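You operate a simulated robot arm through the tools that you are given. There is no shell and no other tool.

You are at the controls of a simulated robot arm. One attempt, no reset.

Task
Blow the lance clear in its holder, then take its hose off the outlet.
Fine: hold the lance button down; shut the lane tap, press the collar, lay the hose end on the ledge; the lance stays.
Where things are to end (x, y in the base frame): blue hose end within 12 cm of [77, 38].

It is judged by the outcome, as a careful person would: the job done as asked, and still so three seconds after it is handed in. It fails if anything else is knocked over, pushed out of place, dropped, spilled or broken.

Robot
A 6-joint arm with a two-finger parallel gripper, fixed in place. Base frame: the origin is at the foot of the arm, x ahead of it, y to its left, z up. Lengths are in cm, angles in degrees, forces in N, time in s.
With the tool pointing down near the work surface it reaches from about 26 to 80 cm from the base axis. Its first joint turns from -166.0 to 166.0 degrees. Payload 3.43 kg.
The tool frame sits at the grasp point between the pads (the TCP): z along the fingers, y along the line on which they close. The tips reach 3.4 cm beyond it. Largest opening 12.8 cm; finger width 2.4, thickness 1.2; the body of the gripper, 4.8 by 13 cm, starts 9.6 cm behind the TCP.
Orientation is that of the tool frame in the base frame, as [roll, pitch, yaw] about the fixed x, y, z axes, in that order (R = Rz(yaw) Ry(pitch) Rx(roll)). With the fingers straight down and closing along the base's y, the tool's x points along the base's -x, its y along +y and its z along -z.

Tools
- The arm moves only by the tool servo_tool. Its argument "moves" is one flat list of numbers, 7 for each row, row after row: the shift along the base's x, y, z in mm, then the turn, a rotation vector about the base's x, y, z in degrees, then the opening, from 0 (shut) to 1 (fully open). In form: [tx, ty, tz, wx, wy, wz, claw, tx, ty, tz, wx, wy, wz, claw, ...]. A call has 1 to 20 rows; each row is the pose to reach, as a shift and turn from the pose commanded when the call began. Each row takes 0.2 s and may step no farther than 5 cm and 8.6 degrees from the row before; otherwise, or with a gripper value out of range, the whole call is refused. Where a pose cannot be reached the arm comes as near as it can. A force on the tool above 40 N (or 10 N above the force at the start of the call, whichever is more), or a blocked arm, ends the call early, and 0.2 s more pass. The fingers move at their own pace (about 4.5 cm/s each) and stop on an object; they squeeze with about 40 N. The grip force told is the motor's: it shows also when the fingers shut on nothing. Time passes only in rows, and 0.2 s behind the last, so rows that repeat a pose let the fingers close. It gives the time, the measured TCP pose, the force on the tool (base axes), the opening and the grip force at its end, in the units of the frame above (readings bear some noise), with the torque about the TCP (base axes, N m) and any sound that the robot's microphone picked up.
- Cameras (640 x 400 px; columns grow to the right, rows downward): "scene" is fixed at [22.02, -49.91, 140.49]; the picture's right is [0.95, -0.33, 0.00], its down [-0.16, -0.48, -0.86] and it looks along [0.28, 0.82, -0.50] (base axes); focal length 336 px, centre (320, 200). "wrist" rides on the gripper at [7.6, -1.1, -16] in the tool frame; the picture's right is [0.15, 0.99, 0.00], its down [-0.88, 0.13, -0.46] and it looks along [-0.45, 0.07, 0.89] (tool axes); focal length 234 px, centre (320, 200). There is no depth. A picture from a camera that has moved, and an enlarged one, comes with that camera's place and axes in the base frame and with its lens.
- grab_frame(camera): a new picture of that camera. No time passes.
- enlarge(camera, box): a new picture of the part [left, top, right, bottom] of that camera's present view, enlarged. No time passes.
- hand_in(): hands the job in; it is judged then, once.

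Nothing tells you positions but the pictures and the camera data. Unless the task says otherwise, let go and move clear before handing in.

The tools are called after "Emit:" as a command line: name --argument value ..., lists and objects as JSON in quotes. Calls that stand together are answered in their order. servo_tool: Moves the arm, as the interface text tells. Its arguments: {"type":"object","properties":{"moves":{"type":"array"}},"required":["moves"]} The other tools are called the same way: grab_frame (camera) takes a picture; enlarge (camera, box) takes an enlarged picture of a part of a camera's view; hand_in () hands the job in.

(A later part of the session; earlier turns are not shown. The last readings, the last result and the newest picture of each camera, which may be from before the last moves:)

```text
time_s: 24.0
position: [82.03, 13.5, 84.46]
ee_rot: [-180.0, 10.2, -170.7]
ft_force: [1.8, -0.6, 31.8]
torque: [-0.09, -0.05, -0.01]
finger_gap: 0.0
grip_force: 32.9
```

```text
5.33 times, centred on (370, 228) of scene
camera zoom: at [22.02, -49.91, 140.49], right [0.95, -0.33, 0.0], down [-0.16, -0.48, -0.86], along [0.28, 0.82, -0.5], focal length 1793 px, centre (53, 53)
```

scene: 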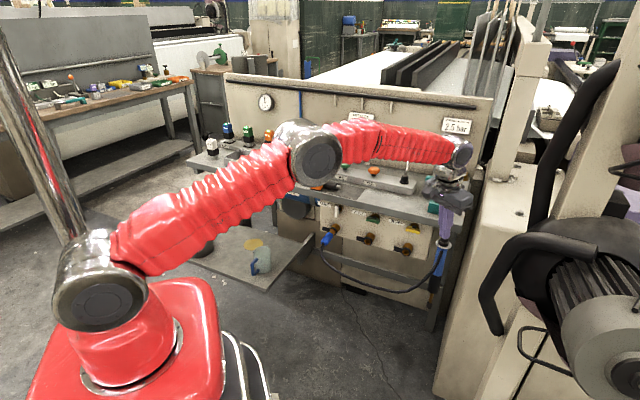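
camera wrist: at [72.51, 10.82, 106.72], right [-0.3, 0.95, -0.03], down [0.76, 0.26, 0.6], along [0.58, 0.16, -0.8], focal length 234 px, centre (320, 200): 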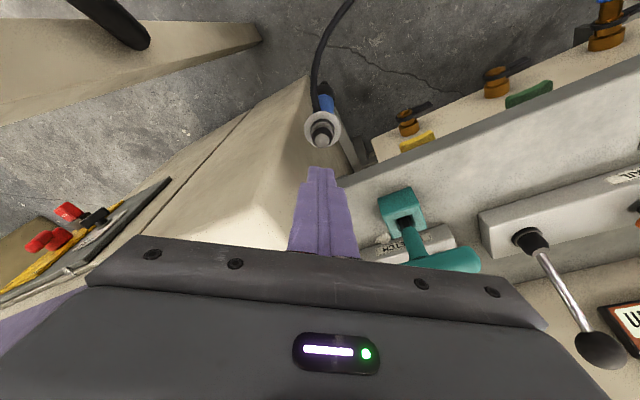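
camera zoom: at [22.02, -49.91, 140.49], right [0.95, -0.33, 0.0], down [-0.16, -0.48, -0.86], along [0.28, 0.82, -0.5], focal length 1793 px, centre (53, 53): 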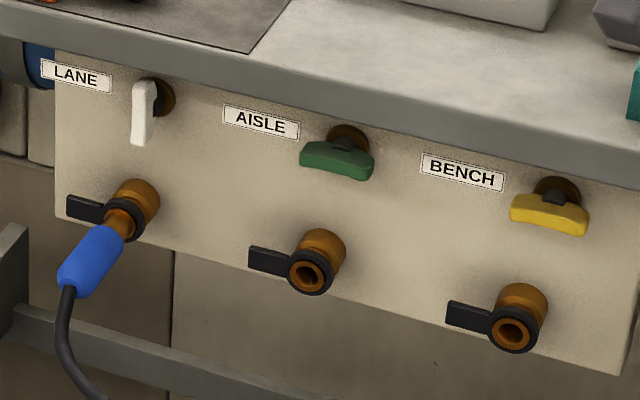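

Emit:
servo_tool --moves '[0, 0, -1, 0, 0, 0, 0, 0, 0, -1, 0, 0, 0, 0, 0, 0, -1, 0, 0, 0, 0, 0, 0, -1, 0, 0, 0, 0, 0, 0, -1, 0, 0, 0, 0, 0, 0, -1, 0, 0, 0, 0, 0, 0, -1, 0, 0, 0, 0, 0, 0, -1, 0, 0, 0, 0]'

Emit:
enlarge --camera "scene" --box '[245, 85, 285, 115]'

Emit:
enlarge --camera "scene" --box '[430, 225, 460, 250]'

```text
time_s: 25.8
position: [82.14, 13.58, 84.41]
ee_rot: [-179.9, 10.1, -170.7]
ft_force: [-1.0, -1.4, 34.8]
torque: [-0.05, 0.03, -0.02]
finger_gap: 0.02
grip_force: 33.1
```

```text
13.33 times, centred on (265, 100) of scene
camera zoom: at [22.02, -49.91, 140.49], right [0.95, -0.33, 0.0], down [-0.16, -0.48, -0.86], along [0.28, 0.82, -0.5], focal length 4482 px, centre (1053, 1533)
```

zoom: 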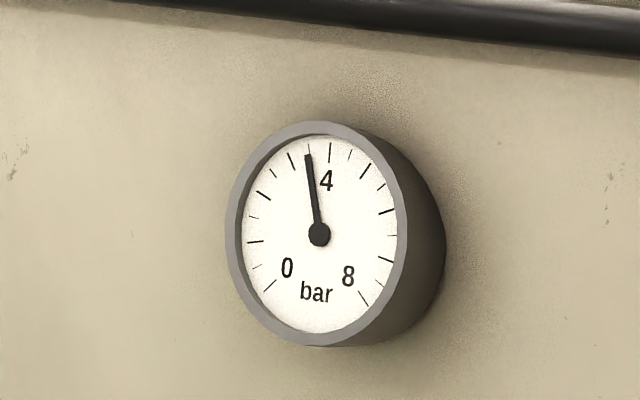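

```text
16.00 times, centred on (445, 238) of scene
camera zoom: at [22.02, -49.91, 140.49], right [0.95, -0.33, 0.0], down [-0.16, -0.48, -0.86], along [0.28, 0.82, -0.5], focal length 5379 px, centre (-1680, -400)
```

zoom: 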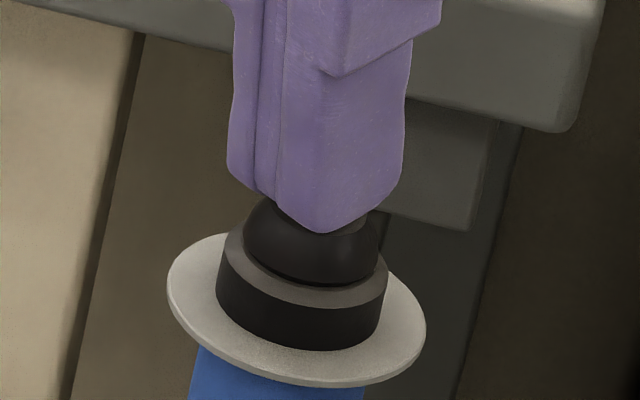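

Emit:
enlarge --camera "scene" --box '[405, 280, 465, 340]'

Emit:
grab_frame --camera "wrist"

```text
6.67 times, centred on (435, 310) of scene
camera zoom: at [22.02, -49.91, 140.49], right [0.95, -0.33, 0.0], down [-0.16, -0.48, -0.86], along [0.28, 0.82, -0.5], focal length 2241 px, centre (-447, -533)
```

zoom: 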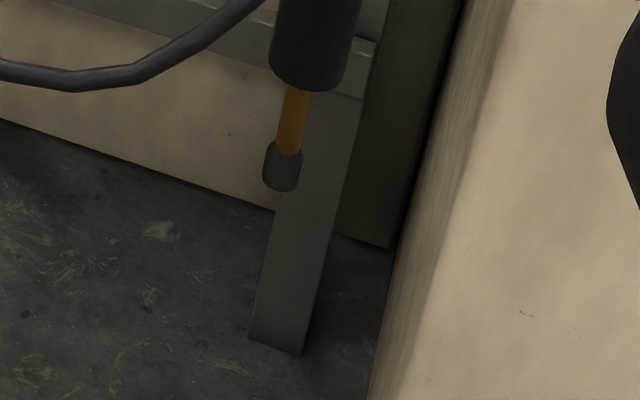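

```text
taken
camera wrist: at [71.96, 10.94, 98.68], right [-0.3, 0.95, -0.03], down [0.76, 0.26, 0.6], along [0.58, 0.16, -0.8], focal length 234 px, centre (320, 200)
```

wrist: 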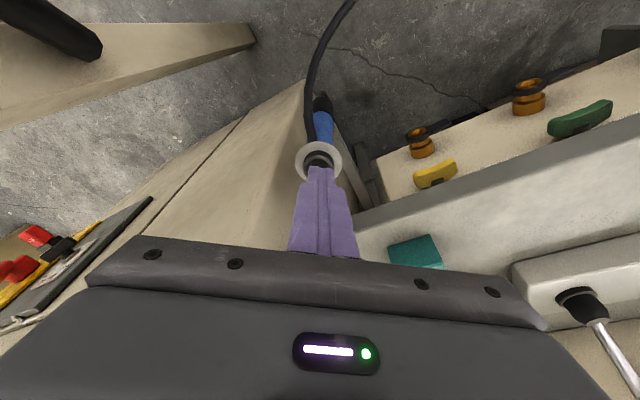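

I keep the button down a couple more seconds to blow the lance well clear, pressing just slightly firmer while listening.

Emit:
servo_tool --moves '[0, 0, 0, 0, 0, 0, 0, 0, 0, 0, 0, 0, 0, 0, 0, 0, 0, 0, 0, 0, 0, 0, 0, 0, 0, 0, 0, 0, 0, 0, 0, 0, 0, 0, 0, 0, 0, 0, 0, 0, 0, 0, 0, 0, 0, 0, 0, 0, 0, 0, 0, 0, 0, 0, 0, 0, 0, 0, 0, 0, 0, 0, 0, 0, 0, 0, 0, 0, 0, 0, 0, 0, 0, 0, 0, 0, 0, 0, 0, 0, 0, 0, 0, 0, 0, 0, 0, 0, 0, 0, 0, 0, 0, 0, 0, 0, 0, 0]'

```text
time_s: 28.8
position: [82.08, 13.58, 84.47]
ee_rot: [180.0, 10.1, -170.7]
ft_force: [-1.0, -0.7, 35.5]
torque: [-0.08, 0.03, -0.01]
finger_gap: 0.02
grip_force: 33.3
```

I held the button for about 6 s. Now I lift straight off, retract, and swing toward the LANE tap.

Emit:
servo_tool --moves '[0, 0, 20, 0, 0, 0, 0, 0, 0, 50, 0, 0, 0, 0, -10, -2, 85, 0, 0, 0, 0, -50, -8, 120, 0.5, -3.3, 0, 0, -95, -15, 135, 1.1, -6.6, 0, 0, -140, -22, 138, 1.6, -9.87, 0, 0]'

Emit:
enlarge --camera "scene" --box '[410, 200, 480, 315]'

```text
refused: row 4 steps farther than a row can; nothing moved
```

```text
3.48 times, centred on (445, 258) of scene
camera zoom: at [22.02, -49.91, 140.49], right [0.95, -0.33, 0.0], down [-0.16, -0.48, -0.86], along [0.28, 0.82, -0.5], focal length 1169 px, centre (-115, 0)
```

zoom: 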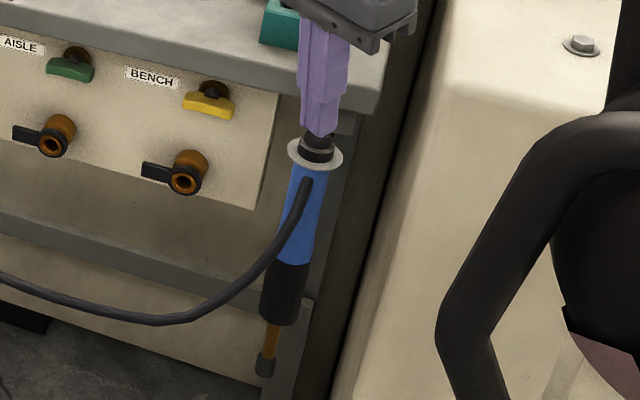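

Emit:
servo_tool --moves '[0, 0, 15, 0, 0, 0, 0, 0, 0, 45, 0, 0, 0, 0, -5, -1, 80, 0, 0, 0, 0, -30, -5, 110, 0.4, -2.5, 0, 0, -68, -11, 128, 0.8, -5, 0, 0, -105, -17, 138, 1.2, -7.5, 0, 0, -140, -22, 138, 1.6, -9.87, 0, 0]'

Emit:
enlarge --camera "scene" --box '[410, 200, 480, 315]'

```text
time_s: 30.4
position: [68.08, 11.32, 97.85]
ee_rot: [-180.0, 19.9, -170.7]
ft_force: [0.0, 0.6, 0.3]
torque: [-0.05, 0.02, -0.05]
finger_gap: 0.0
grip_force: 33.3
```

```text
3.48 times, centred on (445, 258) of scene
camera zoom: at [22.02, -49.91, 140.49], right [0.95, -0.33, 0.0], down [-0.16, -0.48, -0.86], along [0.28, 0.82, -0.5], focal length 1169 px, centre (-115, 0)
```

zoom: 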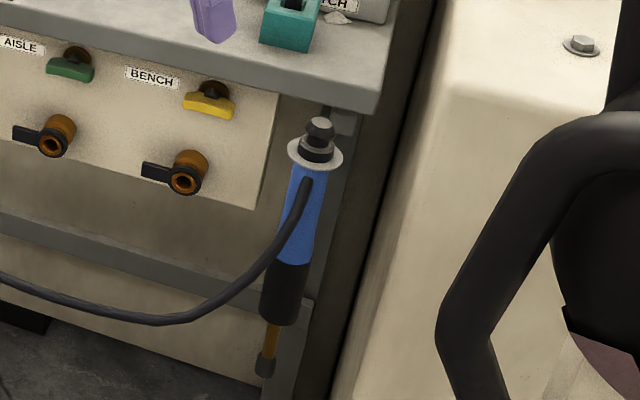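

The button sprang back and the lance is undisturbed. Now I swing round to the panel's azimuth.

Emit:
servo_tool --moves '[-18, 40, 0, 0, 0, 3.6, 0, -31, 86, 0, 0, 0, 7.6, 0, -46, 131, 0, 0, 0, 11.6, 0, -62, 169, 0, 0, 0, 15.1, 0, -81, 206, 0, 0, 0, 18.6, 0, -101, 242, 0, 0, 0, 22.1, 0, -124, 277, 0, 0, 0, 25.6, 0]'

```text
time_s: 32.0
position: [55.78, 38.84, 98.07]
ee_rot: [-179.9, 19.9, -145.1]
ft_force: [-0.5, -0.8, -1.0]
torque: [-0.01, 0.0, 0.02]
finger_gap: 0.01
grip_force: 32.7
```

Next comes the in-plane pitch-up to bring the tool horizontal, done high above the bench.

Emit:
servo_tool --moves '[11, 8, 13, 4.35, -6.23, 0, 0, 21, 15, 31, 8.7, -12.46, 0, 0, 30, 21, 52, 13.05, -18.69, 0, 0, 35, 25, 76, 17.4, -24.92, 0, 0, 38, 26, 103, 21.75, -31.15, 0, 0, 38, 26, 132, 26.1, -37.38, 0, 0, 34, 23, 163, 30.45, -43.61, 0, 0, 27, 19, 195, 34.8, -49.84, 0, 0, 16, 11, 226, 38.7, -55.5, 0, 0]'

Emit:
grab_frame --camera "scene"

```text
time_s: 34.0
position: [57.24, 40.26, 120.74]
ee_rot: [179.7, 87.6, -145.4]
ft_force: [-0.6, 0.7, -0.6]
torque: [0.01, 0.02, 0.03]
finger_gap: 0.0
grip_force: 32.4
out of reach, approached as far as the arm can: row 5
```

```text
taken
```

scene: 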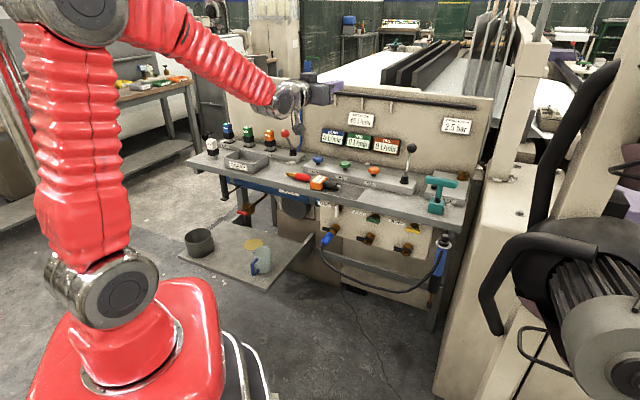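

The tool is level at height. Now I back away from the bench, then lower in front of the LANE tap while turning to face the panel.

Emit:
servo_tool --moves '[-31, -18, -15, 0.1, -0.2, 0.8, 0, -63, -36, -35, 0.3, -0.4, 1.6, 0, -63, -36, -78, 0.4, -0.6, 2.5, 0, -63, -36, -121, 0.6, -0.8, 3.4, 0, -63, -36, -164, 0.7, -1, 4.3, 0, -63, -36, -207, 0.9, -1.2, 5.2, 0, -63, -36, -250, 1, -1.4, 6.1, 0.2, -63, -36, -293, 1.2, -1.6, 7, 0.25, -63, -36, -336, 1.3, -1.8, 7.9, 0.25, -63, -36, -379, 1.4, -2, 8.8, 0.25, -63, -36, -422, 1.4, -2, 9.6, 0.25, -63, -36, -462, 1.4, -2, 10, 0.25]'

Emit:
grab_frame --camera "wrist"

Emit:
grab_frame --camera "scene"

```text
time_s: 36.6
position: [50.92, 36.52, 74.36]
ee_rot: [-78.8, 89.8, -33.8]
ft_force: [0.2, -0.4, 0.6]
torque: [-0.02, 0.02, -0.03]
finger_gap: 3.19
grip_force: 0.1
```

```text
taken
camera wrist: at [40.25, 24.6, 66.68], right [-0.7, 0.7, -0.15], down [-0.42, -0.23, 0.88], along [0.58, 0.68, 0.45], focal length 234 px, centre (320, 200)
```

wrist: 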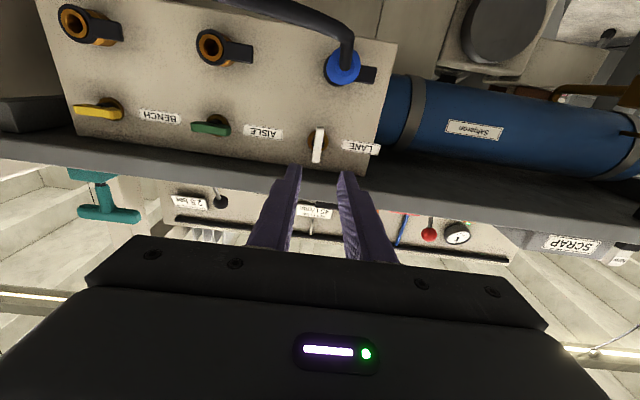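

```text
taken
```

scene: 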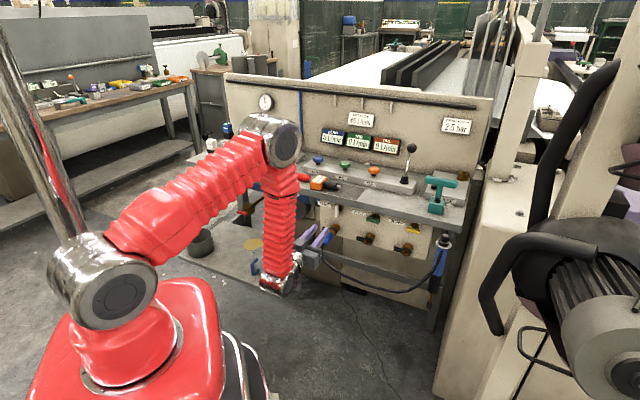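

The tool is level, squarely facing the panel in front of the LANE tap. I zoom in to line up with the white handle.

Emit:
enlarge --camera "wrist" --box '[260, 20, 400, 200]'

Emit:
enlarge --camera "scene" --box '[290, 180, 370, 260]'

```text
2.22 times, centred on (330, 110) of wrist
camera zoom: at [40.25, 24.6, 66.68], right [-0.7, 0.7, -0.15], down [-0.42, -0.23, 0.88], along [0.58, 0.68, 0.45], focal length 520 px, centre (298, 400)
```

zoom: 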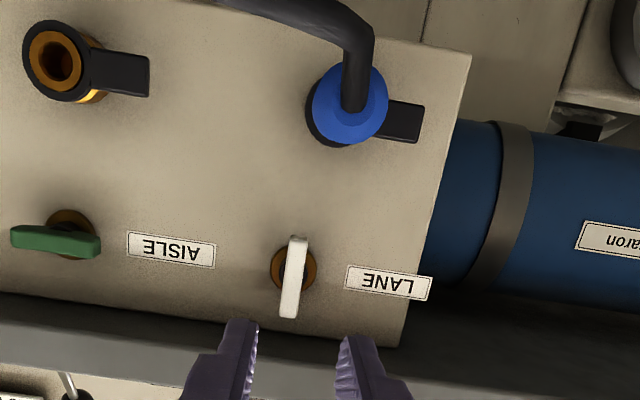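

```text
5.00 times, centred on (330, 220) of scene
camera zoom: at [22.02, -49.91, 140.49], right [0.95, -0.33, 0.0], down [-0.16, -0.48, -0.86], along [0.28, 0.82, -0.5], focal length 1681 px, centre (270, 100)
```

zoom: 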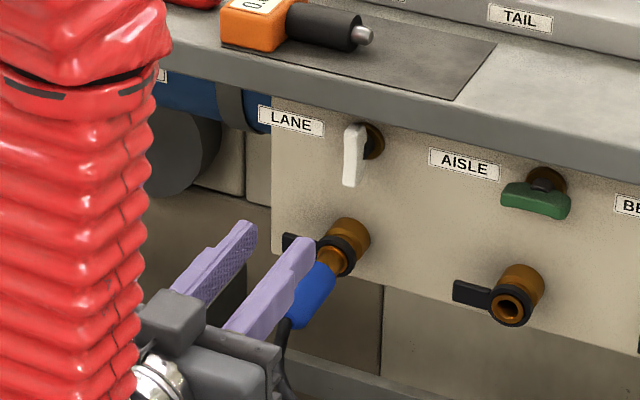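

The handle is centred at about (62.05, 47.65, 74.6) and the tool axis is already aligned with it. I advance along the panel normal with the fingers straddling the handle.

Emit:
servo_tool --moves '[25, 25, 1, 0, 0, 0, 0.25, 50, 50, 2, 0, 0, 0, 0.25, 70, 70, 2, 0, 0, 0, 0.25, 80, 80, 2, 0, 0, 0, 0.25]'

Emit:
enlarge --camera "scene" --box '[310, 180, 370, 240]'

Emit:
enlarge --camera "wrist" --box '[240, 60, 400, 220]'

```text
time_s: 37.6
position: [59.0, 44.54, 74.47]
ee_rot: [-115.0, 89.7, -70.3]
ft_force: [0.1, -0.7, 0.3]
torque: [-0.01, -0.04, 0.01]
finger_gap: 3.19
grip_force: 0.1
```

```text
6.67 times, centred on (340, 210) of scene
camera zoom: at [22.02, -49.91, 140.49], right [0.95, -0.33, 0.0], down [-0.16, -0.48, -0.86], along [0.28, 0.82, -0.5], focal length 2241 px, centre (187, 133)
```

zoom: 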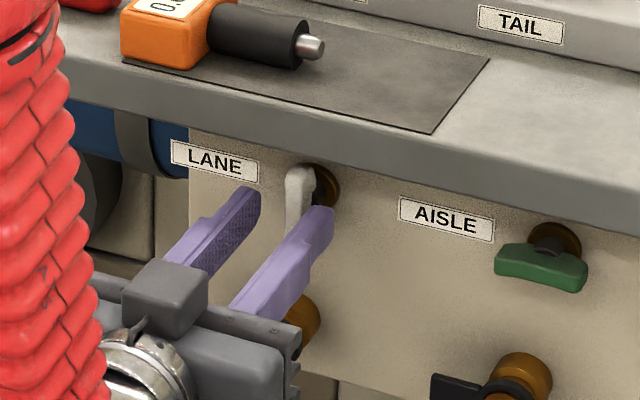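

```text
2.50 times, centred on (320, 140) of wrist
camera zoom: at [48.26, 32.65, 66.86], right [-0.7, 0.7, -0.15], down [-0.42, -0.23, 0.88], along [0.58, 0.68, 0.45], focal length 585 px, centre (320, 350)
```

zoom: 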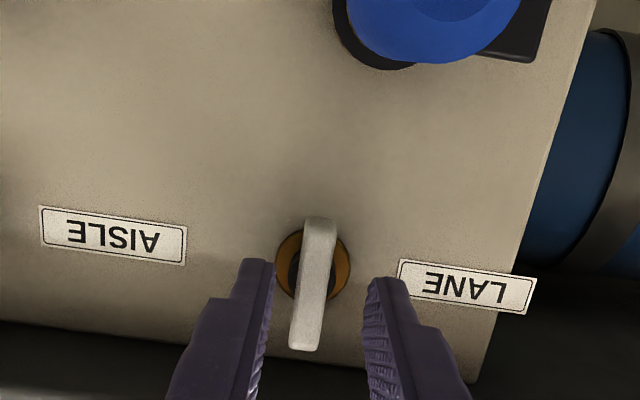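

The fingertips straddle the handle nicely. I advance another 1.7 cm and close gently on it.

Emit:
servo_tool --moves '[6, 6, 0, 0, 0, 0, 0.25, 12, 12, 0, 0, 0, 0, 0.25, 12, 12, 0, 0, 0, 0, 0.1, 12, 12, 0, 0, 0, 0, 0.0, 12, 12, 0, 0, 0, 0, 0.0, 12, 12, 0, 0, 0, 0, 0.0]'

Emit:
enlarge --camera "scene" --box '[310, 180, 370, 240]'

Emit:
enlarge --camera "wrist" --box '[240, 60, 400, 220]'

```text
time_s: 39.0
position: [60.4, 45.61, 74.67]
ee_rot: [-82.6, 89.9, -38.2]
ft_force: [24.2, -19.6, 0.9]
torque: [-0.05, 0.01, -0.82]
finger_gap: 1.78
grip_force: 45.1
```

```text
6.67 times, centred on (340, 210) of scene
camera zoom: at [22.02, -49.91, 140.49], right [0.95, -0.33, 0.0], down [-0.16, -0.48, -0.86], along [0.28, 0.82, -0.5], focal length 2241 px, centre (187, 133)
```

zoom: 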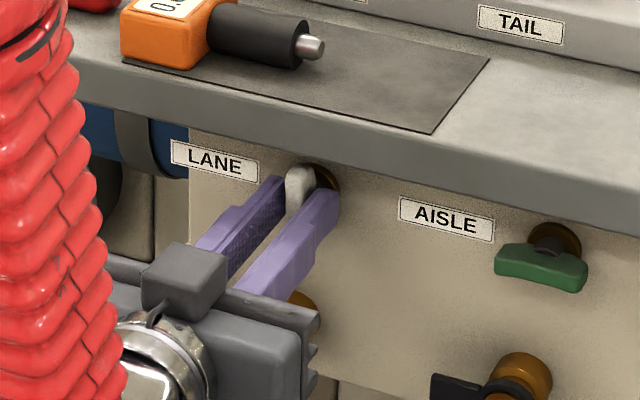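

```text
2.50 times, centred on (320, 140) of wrist
camera zoom: at [49.58, 33.71, 66.89], right [-0.69, 0.71, -0.15], down [-0.42, -0.23, 0.88], along [0.59, 0.67, 0.45], focal length 585 px, centre (320, 350)
```

zoom: 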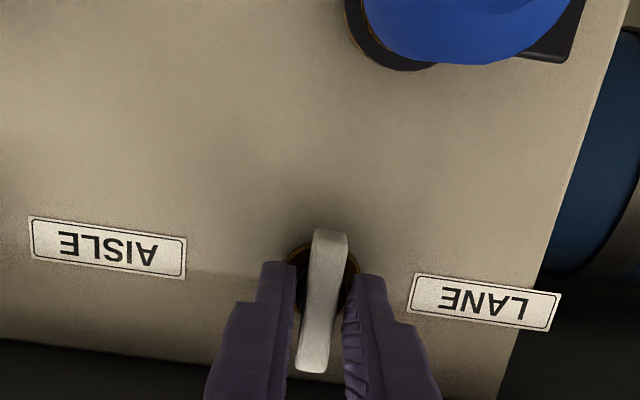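

Only one finger is touching: the side force shows the handle sits a few mm to the right of the tool centre. I reopen slightly, shift right and close again.

Emit:
servo_tool --moves '[0, 0, 0, 0, 0, 0, 0.22, 0, 0, 0, 0, 0, 0, 0.22, 0, 0, 0, 0, 0, 0, 0.22]'

Emit:
enlarge --camera "wrist" --box '[280, 120, 380, 220]'

```text
time_s: 39.8
position: [60.05, 45.82, 74.52]
ee_rot: [-118.4, 89.8, -73.4]
ft_force: [0.3, -0.1, -0.5]
torque: [0.0, -0.03, 0.02]
finger_gap: 2.83
grip_force: 0.0
```

```text
4.00 times, centred on (330, 170) of wrist
camera zoom: at [49.35, 33.86, 66.85], right [-0.7, 0.7, -0.15], down [-0.42, -0.23, 0.88], along [0.58, 0.68, 0.45], focal length 937 px, centre (280, 320)
```

zoom: 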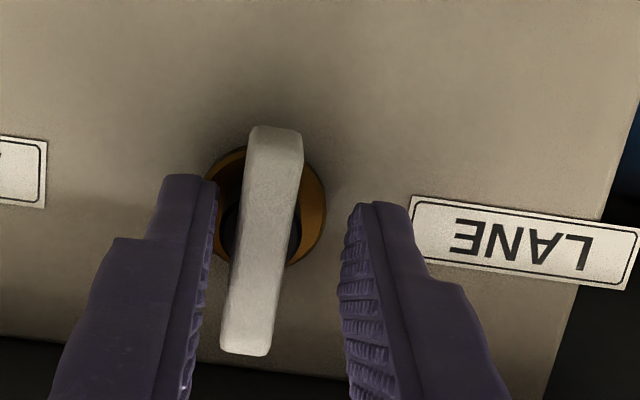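

Emit:
servo_tool --moves '[-1.5, -6, 0, 0, 0, 0, 0.22, -1.5, -6, 0, 0, 0, 0, 0.15, -1.5, -6, 0, 0, 0, 0, 0.08, -1.5, -6, 0, 0, 0, 0, 0.05, -1.5, -6, 0, 0, 0, 0, 0.05]'

Emit:
enlarge --camera "wrist" --box '[280, 120, 380, 220]'

```text
time_s: 41.0
position: [59.95, 44.98, 74.63]
ee_rot: [-104.4, 89.9, -59.7]
ft_force: [1.3, -6.9, 1.2]
torque: [0.13, 0.06, 0.17]
finger_gap: 1.09
grip_force: 44.5
```

```text
4.00 times, centred on (330, 170) of wrist
camera zoom: at [49.24, 33.2, 66.92], right [-0.7, 0.7, -0.15], down [-0.42, -0.23, 0.88], along [0.58, 0.68, 0.45], focal length 937 px, centre (280, 320)
```

zoom: 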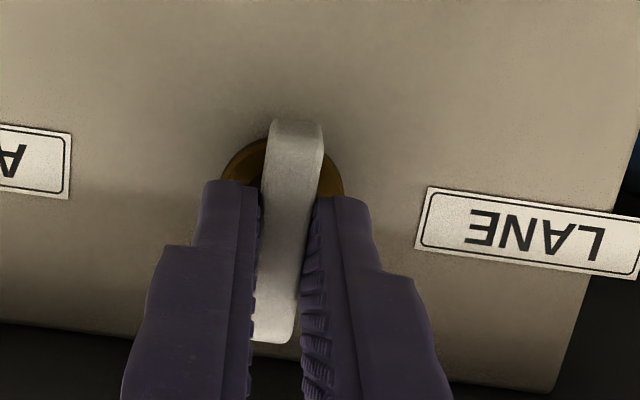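

The handle is gripped (gap 1.1 cm) with little side load. I try turning it clockwise, as seen from the front, in small steps while watching the torque.

Emit:
servo_tool --moves '[0, 0, 0, 2.8, 2.8, 0, 0.05, 0, 0, 0, 5.66, 5.66, 0, 0.05, 0, 0, 0, 8.5, 8.5, 0, 0.05]'

Emit:
enlarge --camera "scene" --box '[310, 180, 370, 240]'

Emit:
enlarge --camera "wrist" --box '[240, 90, 400, 220]'

```text
time_s: 41.8
position: [60.1, 45.08, 74.59]
ee_rot: [90.2, 78.1, 135.1]
ft_force: [-1.4, -11.9, 4.4]
torque: [-0.63, 0.63, 0.26]
finger_gap: 1.06
grip_force: 44.2
```

```text
6.67 times, centred on (340, 210) of scene
camera zoom: at [22.02, -49.91, 140.49], right [0.95, -0.33, 0.0], down [-0.16, -0.48, -0.86], along [0.28, 0.82, -0.5], focal length 2241 px, centre (187, 133)
```

zoom: 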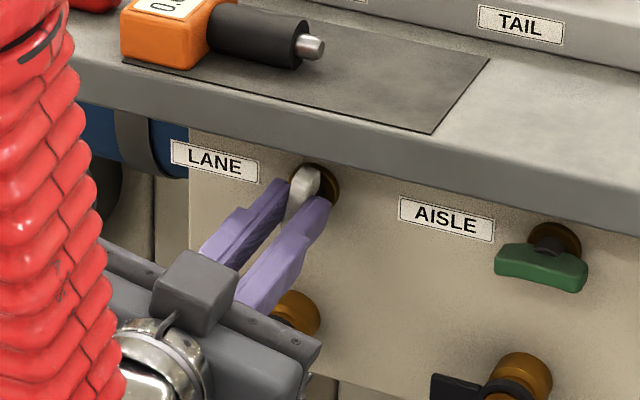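

```text
3.08 times, centred on (320, 155) of wrist
camera zoom: at [48.13, 34.32, 66.85], right [-0.7, 0.71, 0.06], down [-0.28, -0.36, 0.89], along [0.65, 0.61, 0.45], focal length 720 px, centre (320, 338)
```

zoom: 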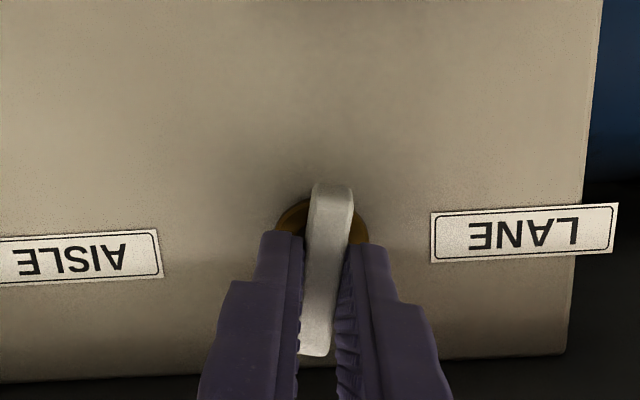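

The handle turns freely clockwise (no torque about its axis). I continue the turn.

Emit:
servo_tool --moves '[0, 0, 0, 4.95, 4.95, 0, 0.05, 0, 0, 0, 9.9, 9.9, 0, 0.05, 0, 0, 0, 14.85, 14.85, 0, 0.05, 0, 0, 0, 19.8, 19.8, 0, 0.05]'

Emit:
enlarge --camera "scene" --box '[310, 180, 370, 240]'

```text
time_s: 42.8
position: [60.04, 44.98, 74.59]
ee_rot: [90.2, 50.0, 134.9]
ft_force: [-10.3, -18.9, 5.7]
torque: [0.7, -0.74, -0.64]
finger_gap: 1.05
grip_force: 44.6
```

```text
6.67 times, centred on (340, 210) of scene
camera zoom: at [22.02, -49.91, 140.49], right [0.95, -0.33, 0.0], down [-0.16, -0.48, -0.86], along [0.28, 0.82, -0.5], focal length 2241 px, centre (187, 133)
```

zoom: 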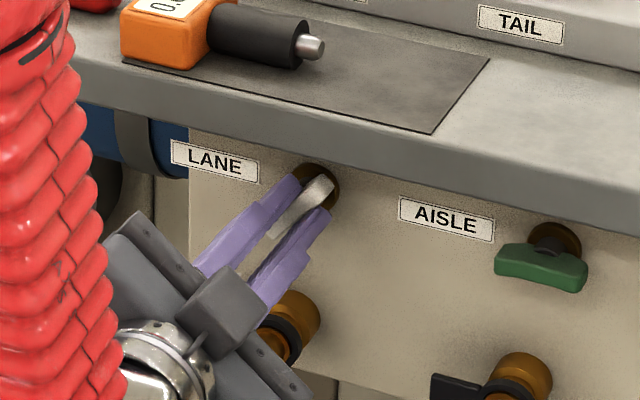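

The handle is past 40°. There is some push-back along the tool axis, so I ease back 2 mm while continuing.

Emit:
servo_tool --moves '[-1.5, -1.5, 0, 0, 0, 0, 0.05, -1.5, -1.5, 0, 4.95, 4.95, 0, 0.05, -1.5, -1.5, 0, 9.9, 9.9, 0, 0.05, -1.5, -1.5, 0, 14.85, 14.85, 0, 0.05]'

Emit:
enlarge --camera "scene" --box '[310, 180, 370, 240]'

Emit:
grab_frame --camera "wrist"

```text
time_s: 43.7
position: [60.13, 45.18, 74.51]
ee_rot: [90.3, 35.2, 135.0]
ft_force: [18.0, 12.0, -11.9]
torque: [0.04, -0.01, 0.01]
finger_gap: 1.11
grip_force: 44.4
stopped in row 4: the force on the tool passed its limit at 41 N (the readings are from after the stop); the commanded pose is now the measured one
```

```text
6.67 times, centred on (340, 210) of scene
camera zoom: at [22.02, -49.91, 140.49], right [0.95, -0.33, 0.0], down [-0.16, -0.48, -0.86], along [0.28, 0.82, -0.5], focal length 2241 px, centre (187, 133)
```

zoom: 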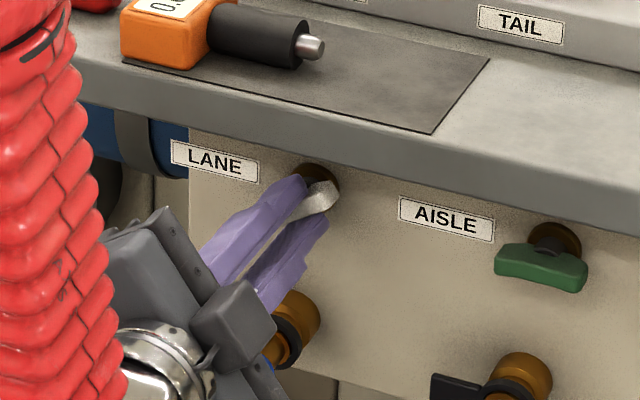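

```text
taken
camera wrist: at [44.58, 37.87, 69.24], right [-0.48, 0.49, 0.73], down [0.13, -0.78, 0.61], along [0.86, 0.39, 0.31], focal length 234 px, centre (320, 200)
```

wrist: 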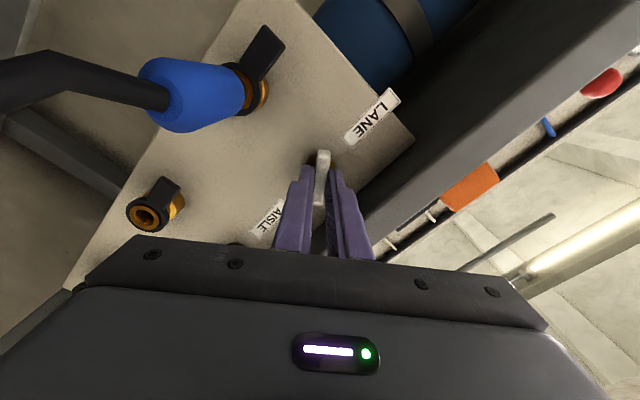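

The force limit tripped from my small retreat plus a slight height misalignment. I relax the grip briefly at this angle, lower by 1.5 mm and re-close before continuing.

Emit:
servo_tool --moves '[0, 0, 0, 0, 0, 0, 0.15, 0, 0, -1, 0, 0, 0, 0.15, 0, 0, -1.5, 0, 0, 0, 0.15, 0, 0, -1.5, 0, 0, 0, 0.05, 0, 0, -1.5, 0, 0, 0, 0.05, 0, 0, -1.5, 0, 0, 0, 0.05]'

Emit:
enlarge --camera "wrist" --box '[260, 120, 400, 270]'

```text
time_s: 45.1
position: [59.91, 44.99, 74.64]
ee_rot: [90.0, 35.1, 134.9]
ft_force: [-0.5, -1.9, 0.4]
torque: [0.12, -0.14, 0.01]
finger_gap: 1.09
grip_force: 44.5
```

```text
2.67 times, centred on (330, 195) of wrist
camera zoom: at [44.51, 37.85, 69.16], right [-0.48, 0.49, 0.73], down [0.13, -0.78, 0.61], along [0.86, 0.39, 0.31], focal length 624 px, centre (293, 213)
```

zoom: 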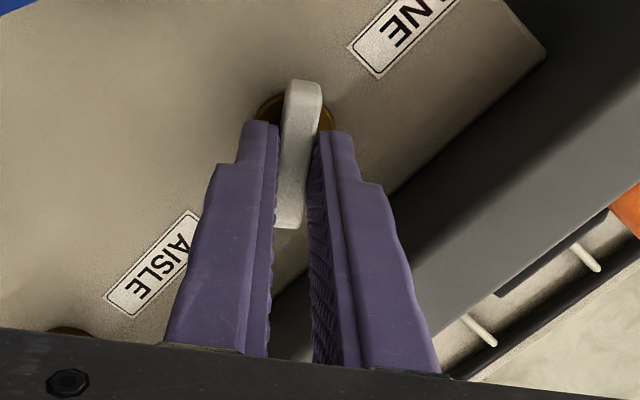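

Forces are relaxed and the handle is held at 55°. I turn the remaining 35°.

Emit:
servo_tool --moves '[0, 0, 0, 3.5, 3.5, 0, 0.05, 0, 0, 0, 7, 7, 0, 0.05, 0, 0, 0, 10.5, 10.5, 0, 0.05]'

```text
time_s: 45.9
position: [59.9, 45.1, 74.51]
ee_rot: [90.2, 20.2, 135.0]
ft_force: [3.8, -2.1, -3.1]
torque: [-0.05, 0.06, 0.61]
finger_gap: 1.09
grip_force: 43.9
```

Emit:
servo_tool --moves '[0, 0, 0, 3.5, 3.5, 0, 0.05, 0, 0, 0, 7, 7, 0, 0.05, 0, 0, 0, 10.5, 10.5, 0, 0.05]'

Emit:
enlarge --camera "scene" --box '[310, 180, 370, 240]'

```text
time_s: 46.7
position: [59.9, 45.0, 74.5]
ee_rot: [90.1, 5.2, 134.9]
ft_force: [8.2, -1.3, -7.2]
torque: [0.03, -0.02, 0.6]
finger_gap: 1.08
grip_force: 44.6
```

```text
6.67 times, centred on (340, 210) of scene
camera zoom: at [22.02, -49.91, 140.49], right [0.95, -0.33, 0.0], down [-0.16, -0.48, -0.86], along [0.28, 0.82, -0.5], focal length 2241 px, centre (187, 133)
```

zoom: 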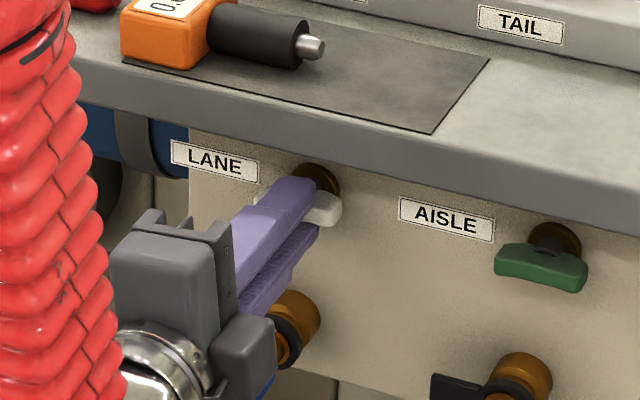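

Emit:
servo_tool --moves '[0, 0, -0.5, 1.8, 1.8, 0, 0.05, 0, 0, -0.5, 3.7, 3.7, 0, 0.05, 0, 0, -0.5, 4.4, 4.4, 0, 0.05]'

```text
time_s: 47.5
position: [59.92, 45.02, 74.55]
ee_rot: [90.1, -0.9, 135.0]
ft_force: [1.6, -7.3, -1.4]
torque: [-0.3, -0.84, -0.04]
finger_gap: 1.1
grip_force: 44.6
```

Resistance about the axis appears at 90°, which is the end stop. I release, back straight out and look at the handle.

Emit:
servo_tool --moves '[0, 0, 0, 0, 0, 0, 0.2, 0, 0, 0, 0, 0, 0, 0.22, 0, 0, 0, 0, 0, 0, 0.22, -20, -20, 0, 0, 0, 0, 0.22, -50, -50, 0, 0, 0, 0, 0.22, -80, -80, 0, 0, 0, 0, 0.22]'

Emit:
enlarge --camera "scene" --box '[310, 180, 370, 240]'

Emit:
grab_frame --camera "wrist"

```text
time_s: 48.9
position: [51.97, 37.33, 74.59]
ee_rot: [90.1, -0.8, 135.0]
ft_force: [0.8, -0.9, 0.2]
torque: [0.02, -0.01, -0.01]
finger_gap: 2.84
grip_force: 0.0
```

```text
6.67 times, centred on (340, 210) of scene
camera zoom: at [22.02, -49.91, 140.49], right [0.95, -0.33, 0.0], down [-0.16, -0.48, -0.86], along [0.28, 0.82, -0.5], focal length 2241 px, centre (187, 133)
```

zoom: 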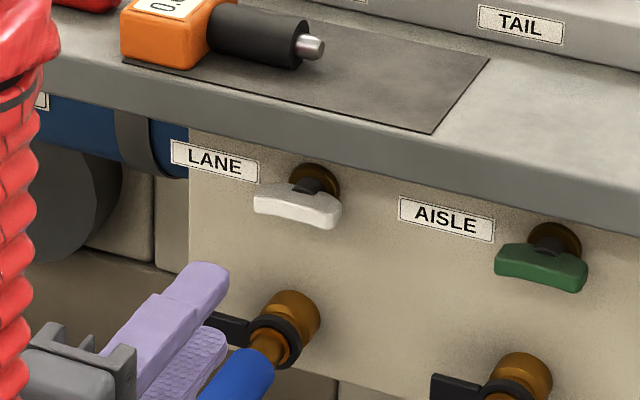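

```text
taken
camera wrist: at [35.05, 31.51, 73.5], right [-0.09, 0.09, 0.99], down [0.3, -0.95, 0.12], along [0.95, 0.31, 0.06], focal length 234 px, centre (320, 200)
```

wrist: 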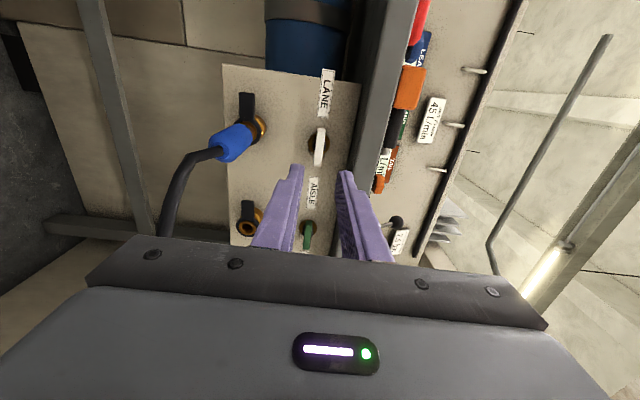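

The LANE handle now sits horizontal like the other shut taps. Next I'll press the lance button again to vent any pressure trapped in the hose. First I roll the tool back upright while rising clear.

Emit:
servo_tool --moves '[-2, -2, 10, -5.35, -5.35, 0, 0.1, -4, -4, 20, -10.7, -10.7, 0, 0, -6, -6, 30, -16.05, -16.05, 0, 0, -8, -8, 40, -21.4, -21.4, 0, 0, -10, -10, 55, -26.75, -26.75, 0, 0, -12, -12, 70, -32.1, -32.1, 0, 0, -14, -14, 85, -37.45, -37.45, 0, 0, -15, -15, 100, -42.8, -42.8, 0, 0, -15, -15, 120, -48.15, -48.15, 0, 0, -15, -15, 140, -53.5, -53.5, 0, 0, -15, -15, 160, -58.85, -58.85, 0, 0, -15, -15, 175, -64.2, -64.2, 0, 0]'

```text
time_s: 51.5
position: [50.3, 35.77, 92.03]
ee_rot: [-72.1, 90.0, -27.3]
ft_force: [-0.3, 0.1, -0.7]
torque: [0.01, 0.0, 0.01]
finger_gap: 0.0
grip_force: 32.9
```

Emit:
servo_tool --moves '[33, -25, 0, 0, 0, -4, 0, 67, -50, 0, 0, 0, -8, 0, 100, -75, 0, 0, 0, -12, 0, 134, -100, 0, 0, 0, -16, 0, 167, -126, 0, 0, 0, -20, 0, 200, -151, 0, 0, 0, -24, 0, 234, -176, 0, 0, 0, -28, 0, 267, -201, 0, 0, 0, -32, 0, 301, -226, 0, 0, 0, -35.7, 0]'

Emit:
enlarge --camera "scene" --box '[400, 160, 500, 260]'

Emit:
grab_frame --camera "wrist"

```text
time_s: 53.5
position: [80.6, 12.86, 91.85]
ee_rot: [86.9, 90.0, 96.1]
ft_force: [-0.2, -0.3, 0.5]
torque: [0.01, 0.01, -0.01]
finger_gap: 0.02
grip_force: 33.3
```

```text
4.00 times, centred on (450, 210) of scene
camera zoom: at [22.02, -49.91, 140.49], right [0.95, -0.33, 0.0], down [-0.16, -0.48, -0.86], along [0.28, 0.82, -0.5], focal length 1345 px, centre (-200, 160)
```

zoom: 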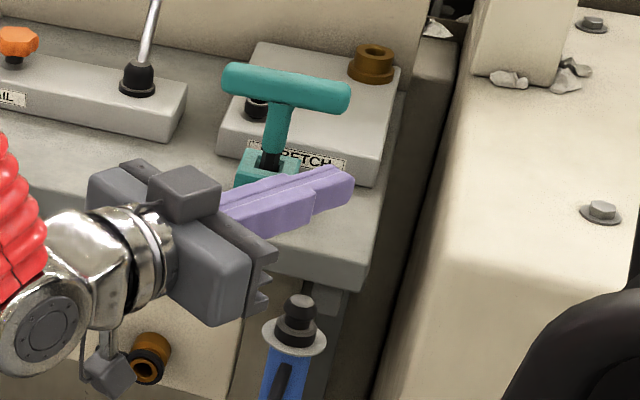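

```text
taken
camera wrist: at [64.79, 9.42, 84.17], right [-0.16, 0.98, -0.15], down [-0.47, 0.06, 0.88], along [0.87, 0.21, 0.45], focal length 234 px, centre (320, 200)
```

wrist: 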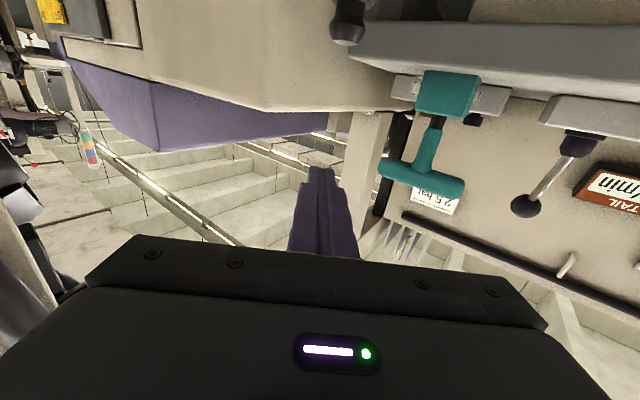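

The horizontal fingers are over the lance button. I shift 3 mm and descend to just above it.

Emit:
servo_tool --moves '[-0.5, 3, -20, 0, 0, 0, 0, -0.5, 3, -40, 0, 0, 0, 0, -0.5, 3, -60, 0, 0, 0, 0, -0.5, 3, -75, 0, 0, 0, 0]'

Emit:
enlarge --camera "scene" --box '[415, 200, 475, 260]'

Emit:
grab_frame --camera "wrist"

```text
time_s: 54.5
position: [80.56, 13.23, 84.47]
ee_rot: [57.4, 90.0, 66.5]
ft_force: [0.6, 0.6, -0.9]
torque: [0.0, 0.01, 0.02]
finger_gap: 0.0
grip_force: 32.7
```

```text
6.67 times, centred on (445, 230) of scene
camera zoom: at [22.02, -49.91, 140.49], right [0.95, -0.33, 0.0], down [-0.16, -0.48, -0.86], along [0.28, 0.82, -0.5], focal length 2241 px, centre (-513, 0)
```

zoom: 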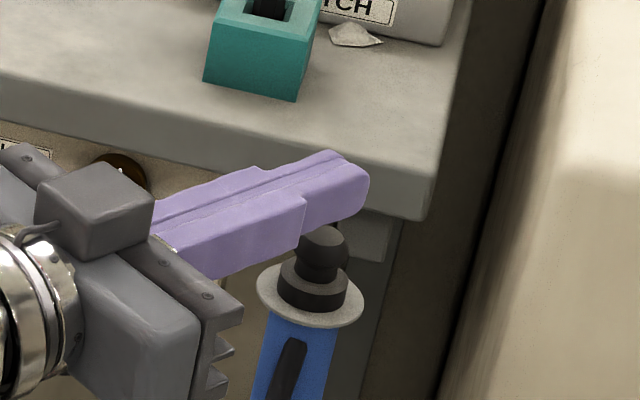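

```text
taken
camera wrist: at [64.69, 9.68, 76.8], right [-0.16, 0.98, -0.15], down [-0.47, 0.05, 0.88], along [0.87, 0.21, 0.45], focal length 234 px, centre (320, 200)
```

wrist: 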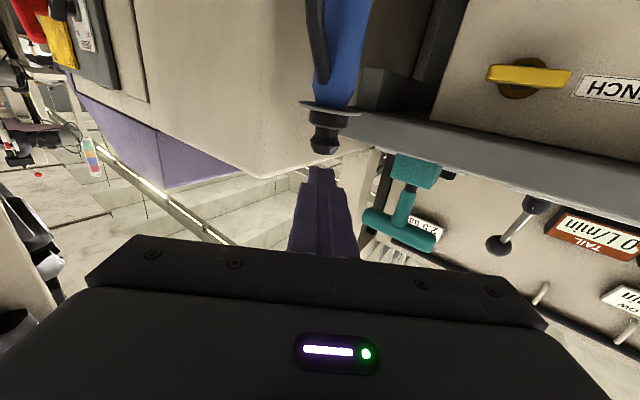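

Emit:
servo_tool --moves '[-2.5, 0.5, -5, 0, 0, 0, 0, -2.5, 0.5, -10, 0, 0, 0, 0, -2.5, 0.5, -14, 0, 0, 0, 0]'

Emit:
enlarge --camera "scene" --box '[415, 200, 475, 260]'

```text
time_s: 55.3
position: [80.26, 13.22, 83.19]
ee_rot: [57.0, 89.9, 66.1]
ft_force: [0.0, -1.0, 1.2]
torque: [-0.02, -0.04, -0.01]
finger_gap: 0.0
grip_force: 32.3
```

```text
6.67 times, centred on (445, 230) of scene
camera zoom: at [22.02, -49.91, 140.49], right [0.95, -0.33, 0.0], down [-0.16, -0.48, -0.86], along [0.28, 0.82, -0.5], focal length 2241 px, centre (-513, 0)
```

zoom: 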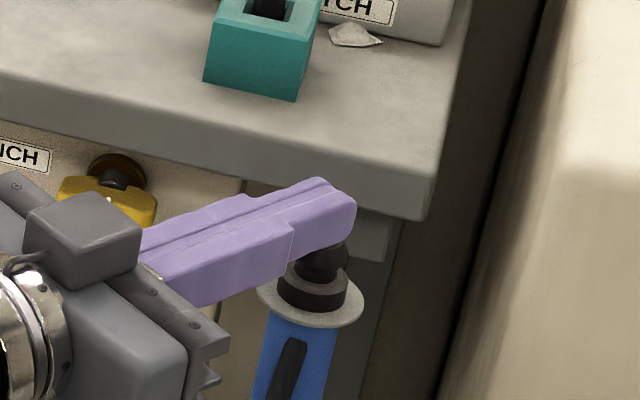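

Emit:
servo_tool --moves '[0, 0, -2, 0, 0, 0, 0, 0, 0, -4, 0, 0, 0, 0]'

```text
time_s: 55.9
position: [80.21, 13.31, 82.73]
ee_rot: [60.8, 90.0, 70.0]
ft_force: [0.0, -0.3, 2.8]
torque: [-0.04, -0.04, 0.02]
finger_gap: 0.0
grip_force: 33.3
```

Emit:
servo_tool --moves '[0, 0, -2, 0, 0, 0, 0, 0, 0, -4, 0, 0, 0, 0]'

```text
time_s: 56.5
position: [80.28, 13.3, 82.56]
ee_rot: [19.1, 89.8, 28.3]
ft_force: [-0.4, -0.8, 7.4]
torque: [0.03, -0.2, -0.02]
finger_gap: 0.0
grip_force: 33.2
```

Emit:
servo_tool --moves '[0, 0, -2, 0, 0, 0, 0, 0, 0, -4, 0, 0, 0, 0, 0, 0, -4, 0, 0, 0, 0, 0, 0, -4, 0, 0, 0, 0, 0, 0, -4, 0, 0, 0, 0]'

Emit:
enlarge --camera "scene" --box '[415, 200, 475, 260]'

```text
time_s: 57.7
position: [80.29, 13.3, 82.2]
ee_rot: [9.1, 89.7, 18.3]
ft_force: [-1.3, -2.6, 29.8]
torque: [0.07, -0.7, -0.06]
finger_gap: 0.03
grip_force: 32.9
```

```text
6.67 times, centred on (445, 230) of scene
camera zoom: at [22.02, -49.91, 140.49], right [0.95, -0.33, 0.0], down [-0.16, -0.48, -0.86], along [0.28, 0.82, -0.5], focal length 2241 px, centre (-513, 0)
```

zoom: 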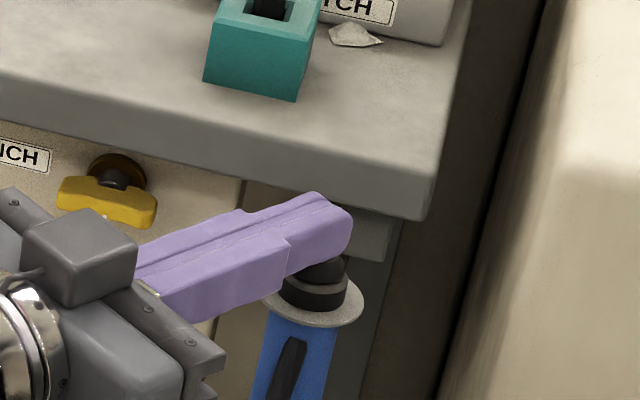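

The button is down again at 30 N with the tap shut. I hold it a few seconds so any trapped pressure vents.

Emit:
servo_tool --moves '[0, 0, 0, 0, 0, 0, 0, 0, 0, 0, 0, 0, 0, 0, 0, 0, 0, 0, 0, 0, 0, 0, 0, 0, 0, 0, 0, 0, 0, 0, 0, 0, 0, 0, 0, 0, 0, 0, 0, 0, 0, 0, 0, 0, 0, 0, 0, 0, 0, 0, 0, 0, 0, 0, 0, 0, 0, 0, 0, 0, 0, 0, 0, 0, 0, 0, 0, 0, 0, 0, 0, 0, 0, 0, 0, 0, 0, 0, 0, 0, 0, 0, 0, 0, 0, 0, 0, 0, 0, 0, 0]'

Emit:
enlarge --camera "scene" --box '[245, 85, 285, 115]'

Emit:
grab_frame --camera "scene"

```text
time_s: 60.5
position: [80.27, 13.41, 82.21]
ee_rot: [8.8, 89.6, 17.9]
ft_force: [0.0, -3.4, 29.9]
torque: [0.09, -0.7, -0.05]
finger_gap: 0.0
grip_force: 32.6
```

```text
13.33 times, centred on (265, 100) of scene
camera zoom: at [22.02, -49.91, 140.49], right [0.95, -0.33, 0.0], down [-0.16, -0.48, -0.86], along [0.28, 0.82, -0.5], focal length 4482 px, centre (1053, 1533)
```

zoom: 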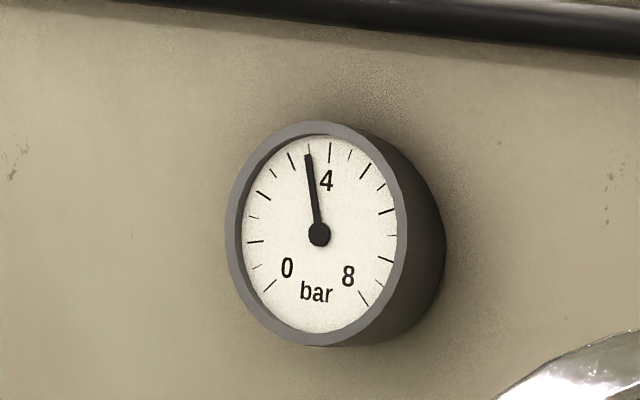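

```text
taken
```

scene: 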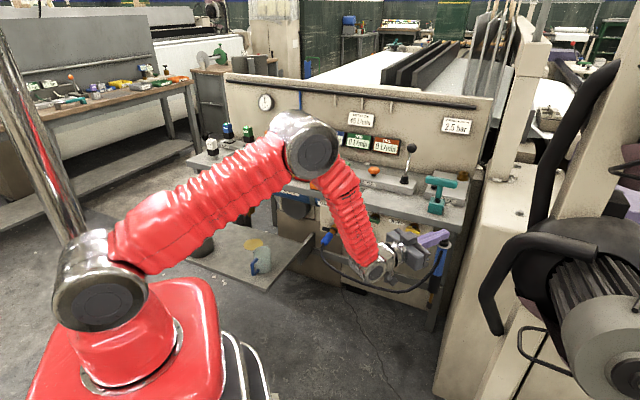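

No sound or pressure movement shows up, so the line should be dead. I lift off the button and return to face the panel.

Emit:
servo_tool --moves '[0, 0, 20, 0, 0, 0, 0, 0, 0, 55, 0, 0, 0, 0, 0, 0, 95, 0, 0, 0, 0, -33, 25, 97, 0, 0, 4, 0, -67, 50, 97, 0, 0, 8, 0, -100, 75, 97, 0, 0, 12, 0, -134, 100, 97, 0, 0, 16, 0, -167, 126, 97, 0, 0, 20, 0.1, -200, 151, 97, 0, 0, 24, 0.2, -234, 176, 97, 0, 0, 28, 0.3, -267, 201, 97, 0, 0, 32, 0.4, -300, 222, 97, 0, 0, 35.9, 0.45]'

Emit:
enlarge --camera "scene" --box '[410, 200, 480, 315]'

Emit:
enlarge --camera "scene" --box '[315, 195, 363, 250]'

```text
time_s: 63.1
position: [50.31, 35.48, 91.57]
ee_rot: [28.9, 89.9, 74.1]
ft_force: [0.5, 0.1, 0.1]
torque: [-0.02, -0.01, 0.0]
finger_gap: 5.75
grip_force: 0.1
```

```text
3.48 times, centred on (445, 258) of scene
camera zoom: at [22.02, -49.91, 140.49], right [0.95, -0.33, 0.0], down [-0.16, -0.48, -0.86], along [0.28, 0.82, -0.5], focal length 1169 px, centre (-115, 0)
```

zoom: 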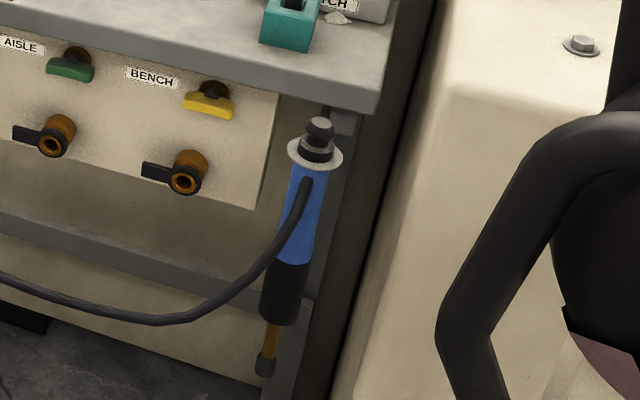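

```text
7.27 times, centred on (339, 222) of scene
camera zoom: at [22.02, -49.91, 140.49], right [0.95, -0.33, 0.0], down [-0.16, -0.48, -0.86], along [0.28, 0.82, -0.5], focal length 2445 px, centre (182, 36)
```

zoom: 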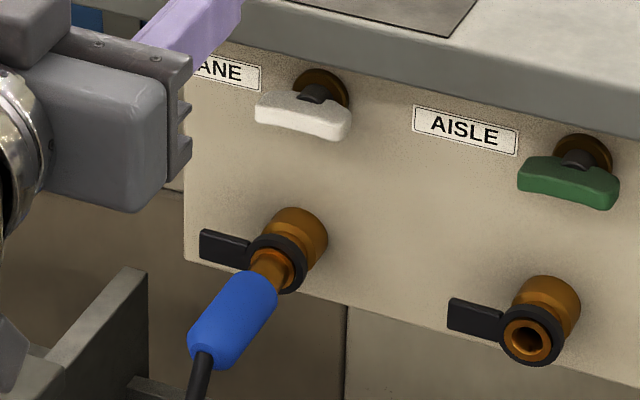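

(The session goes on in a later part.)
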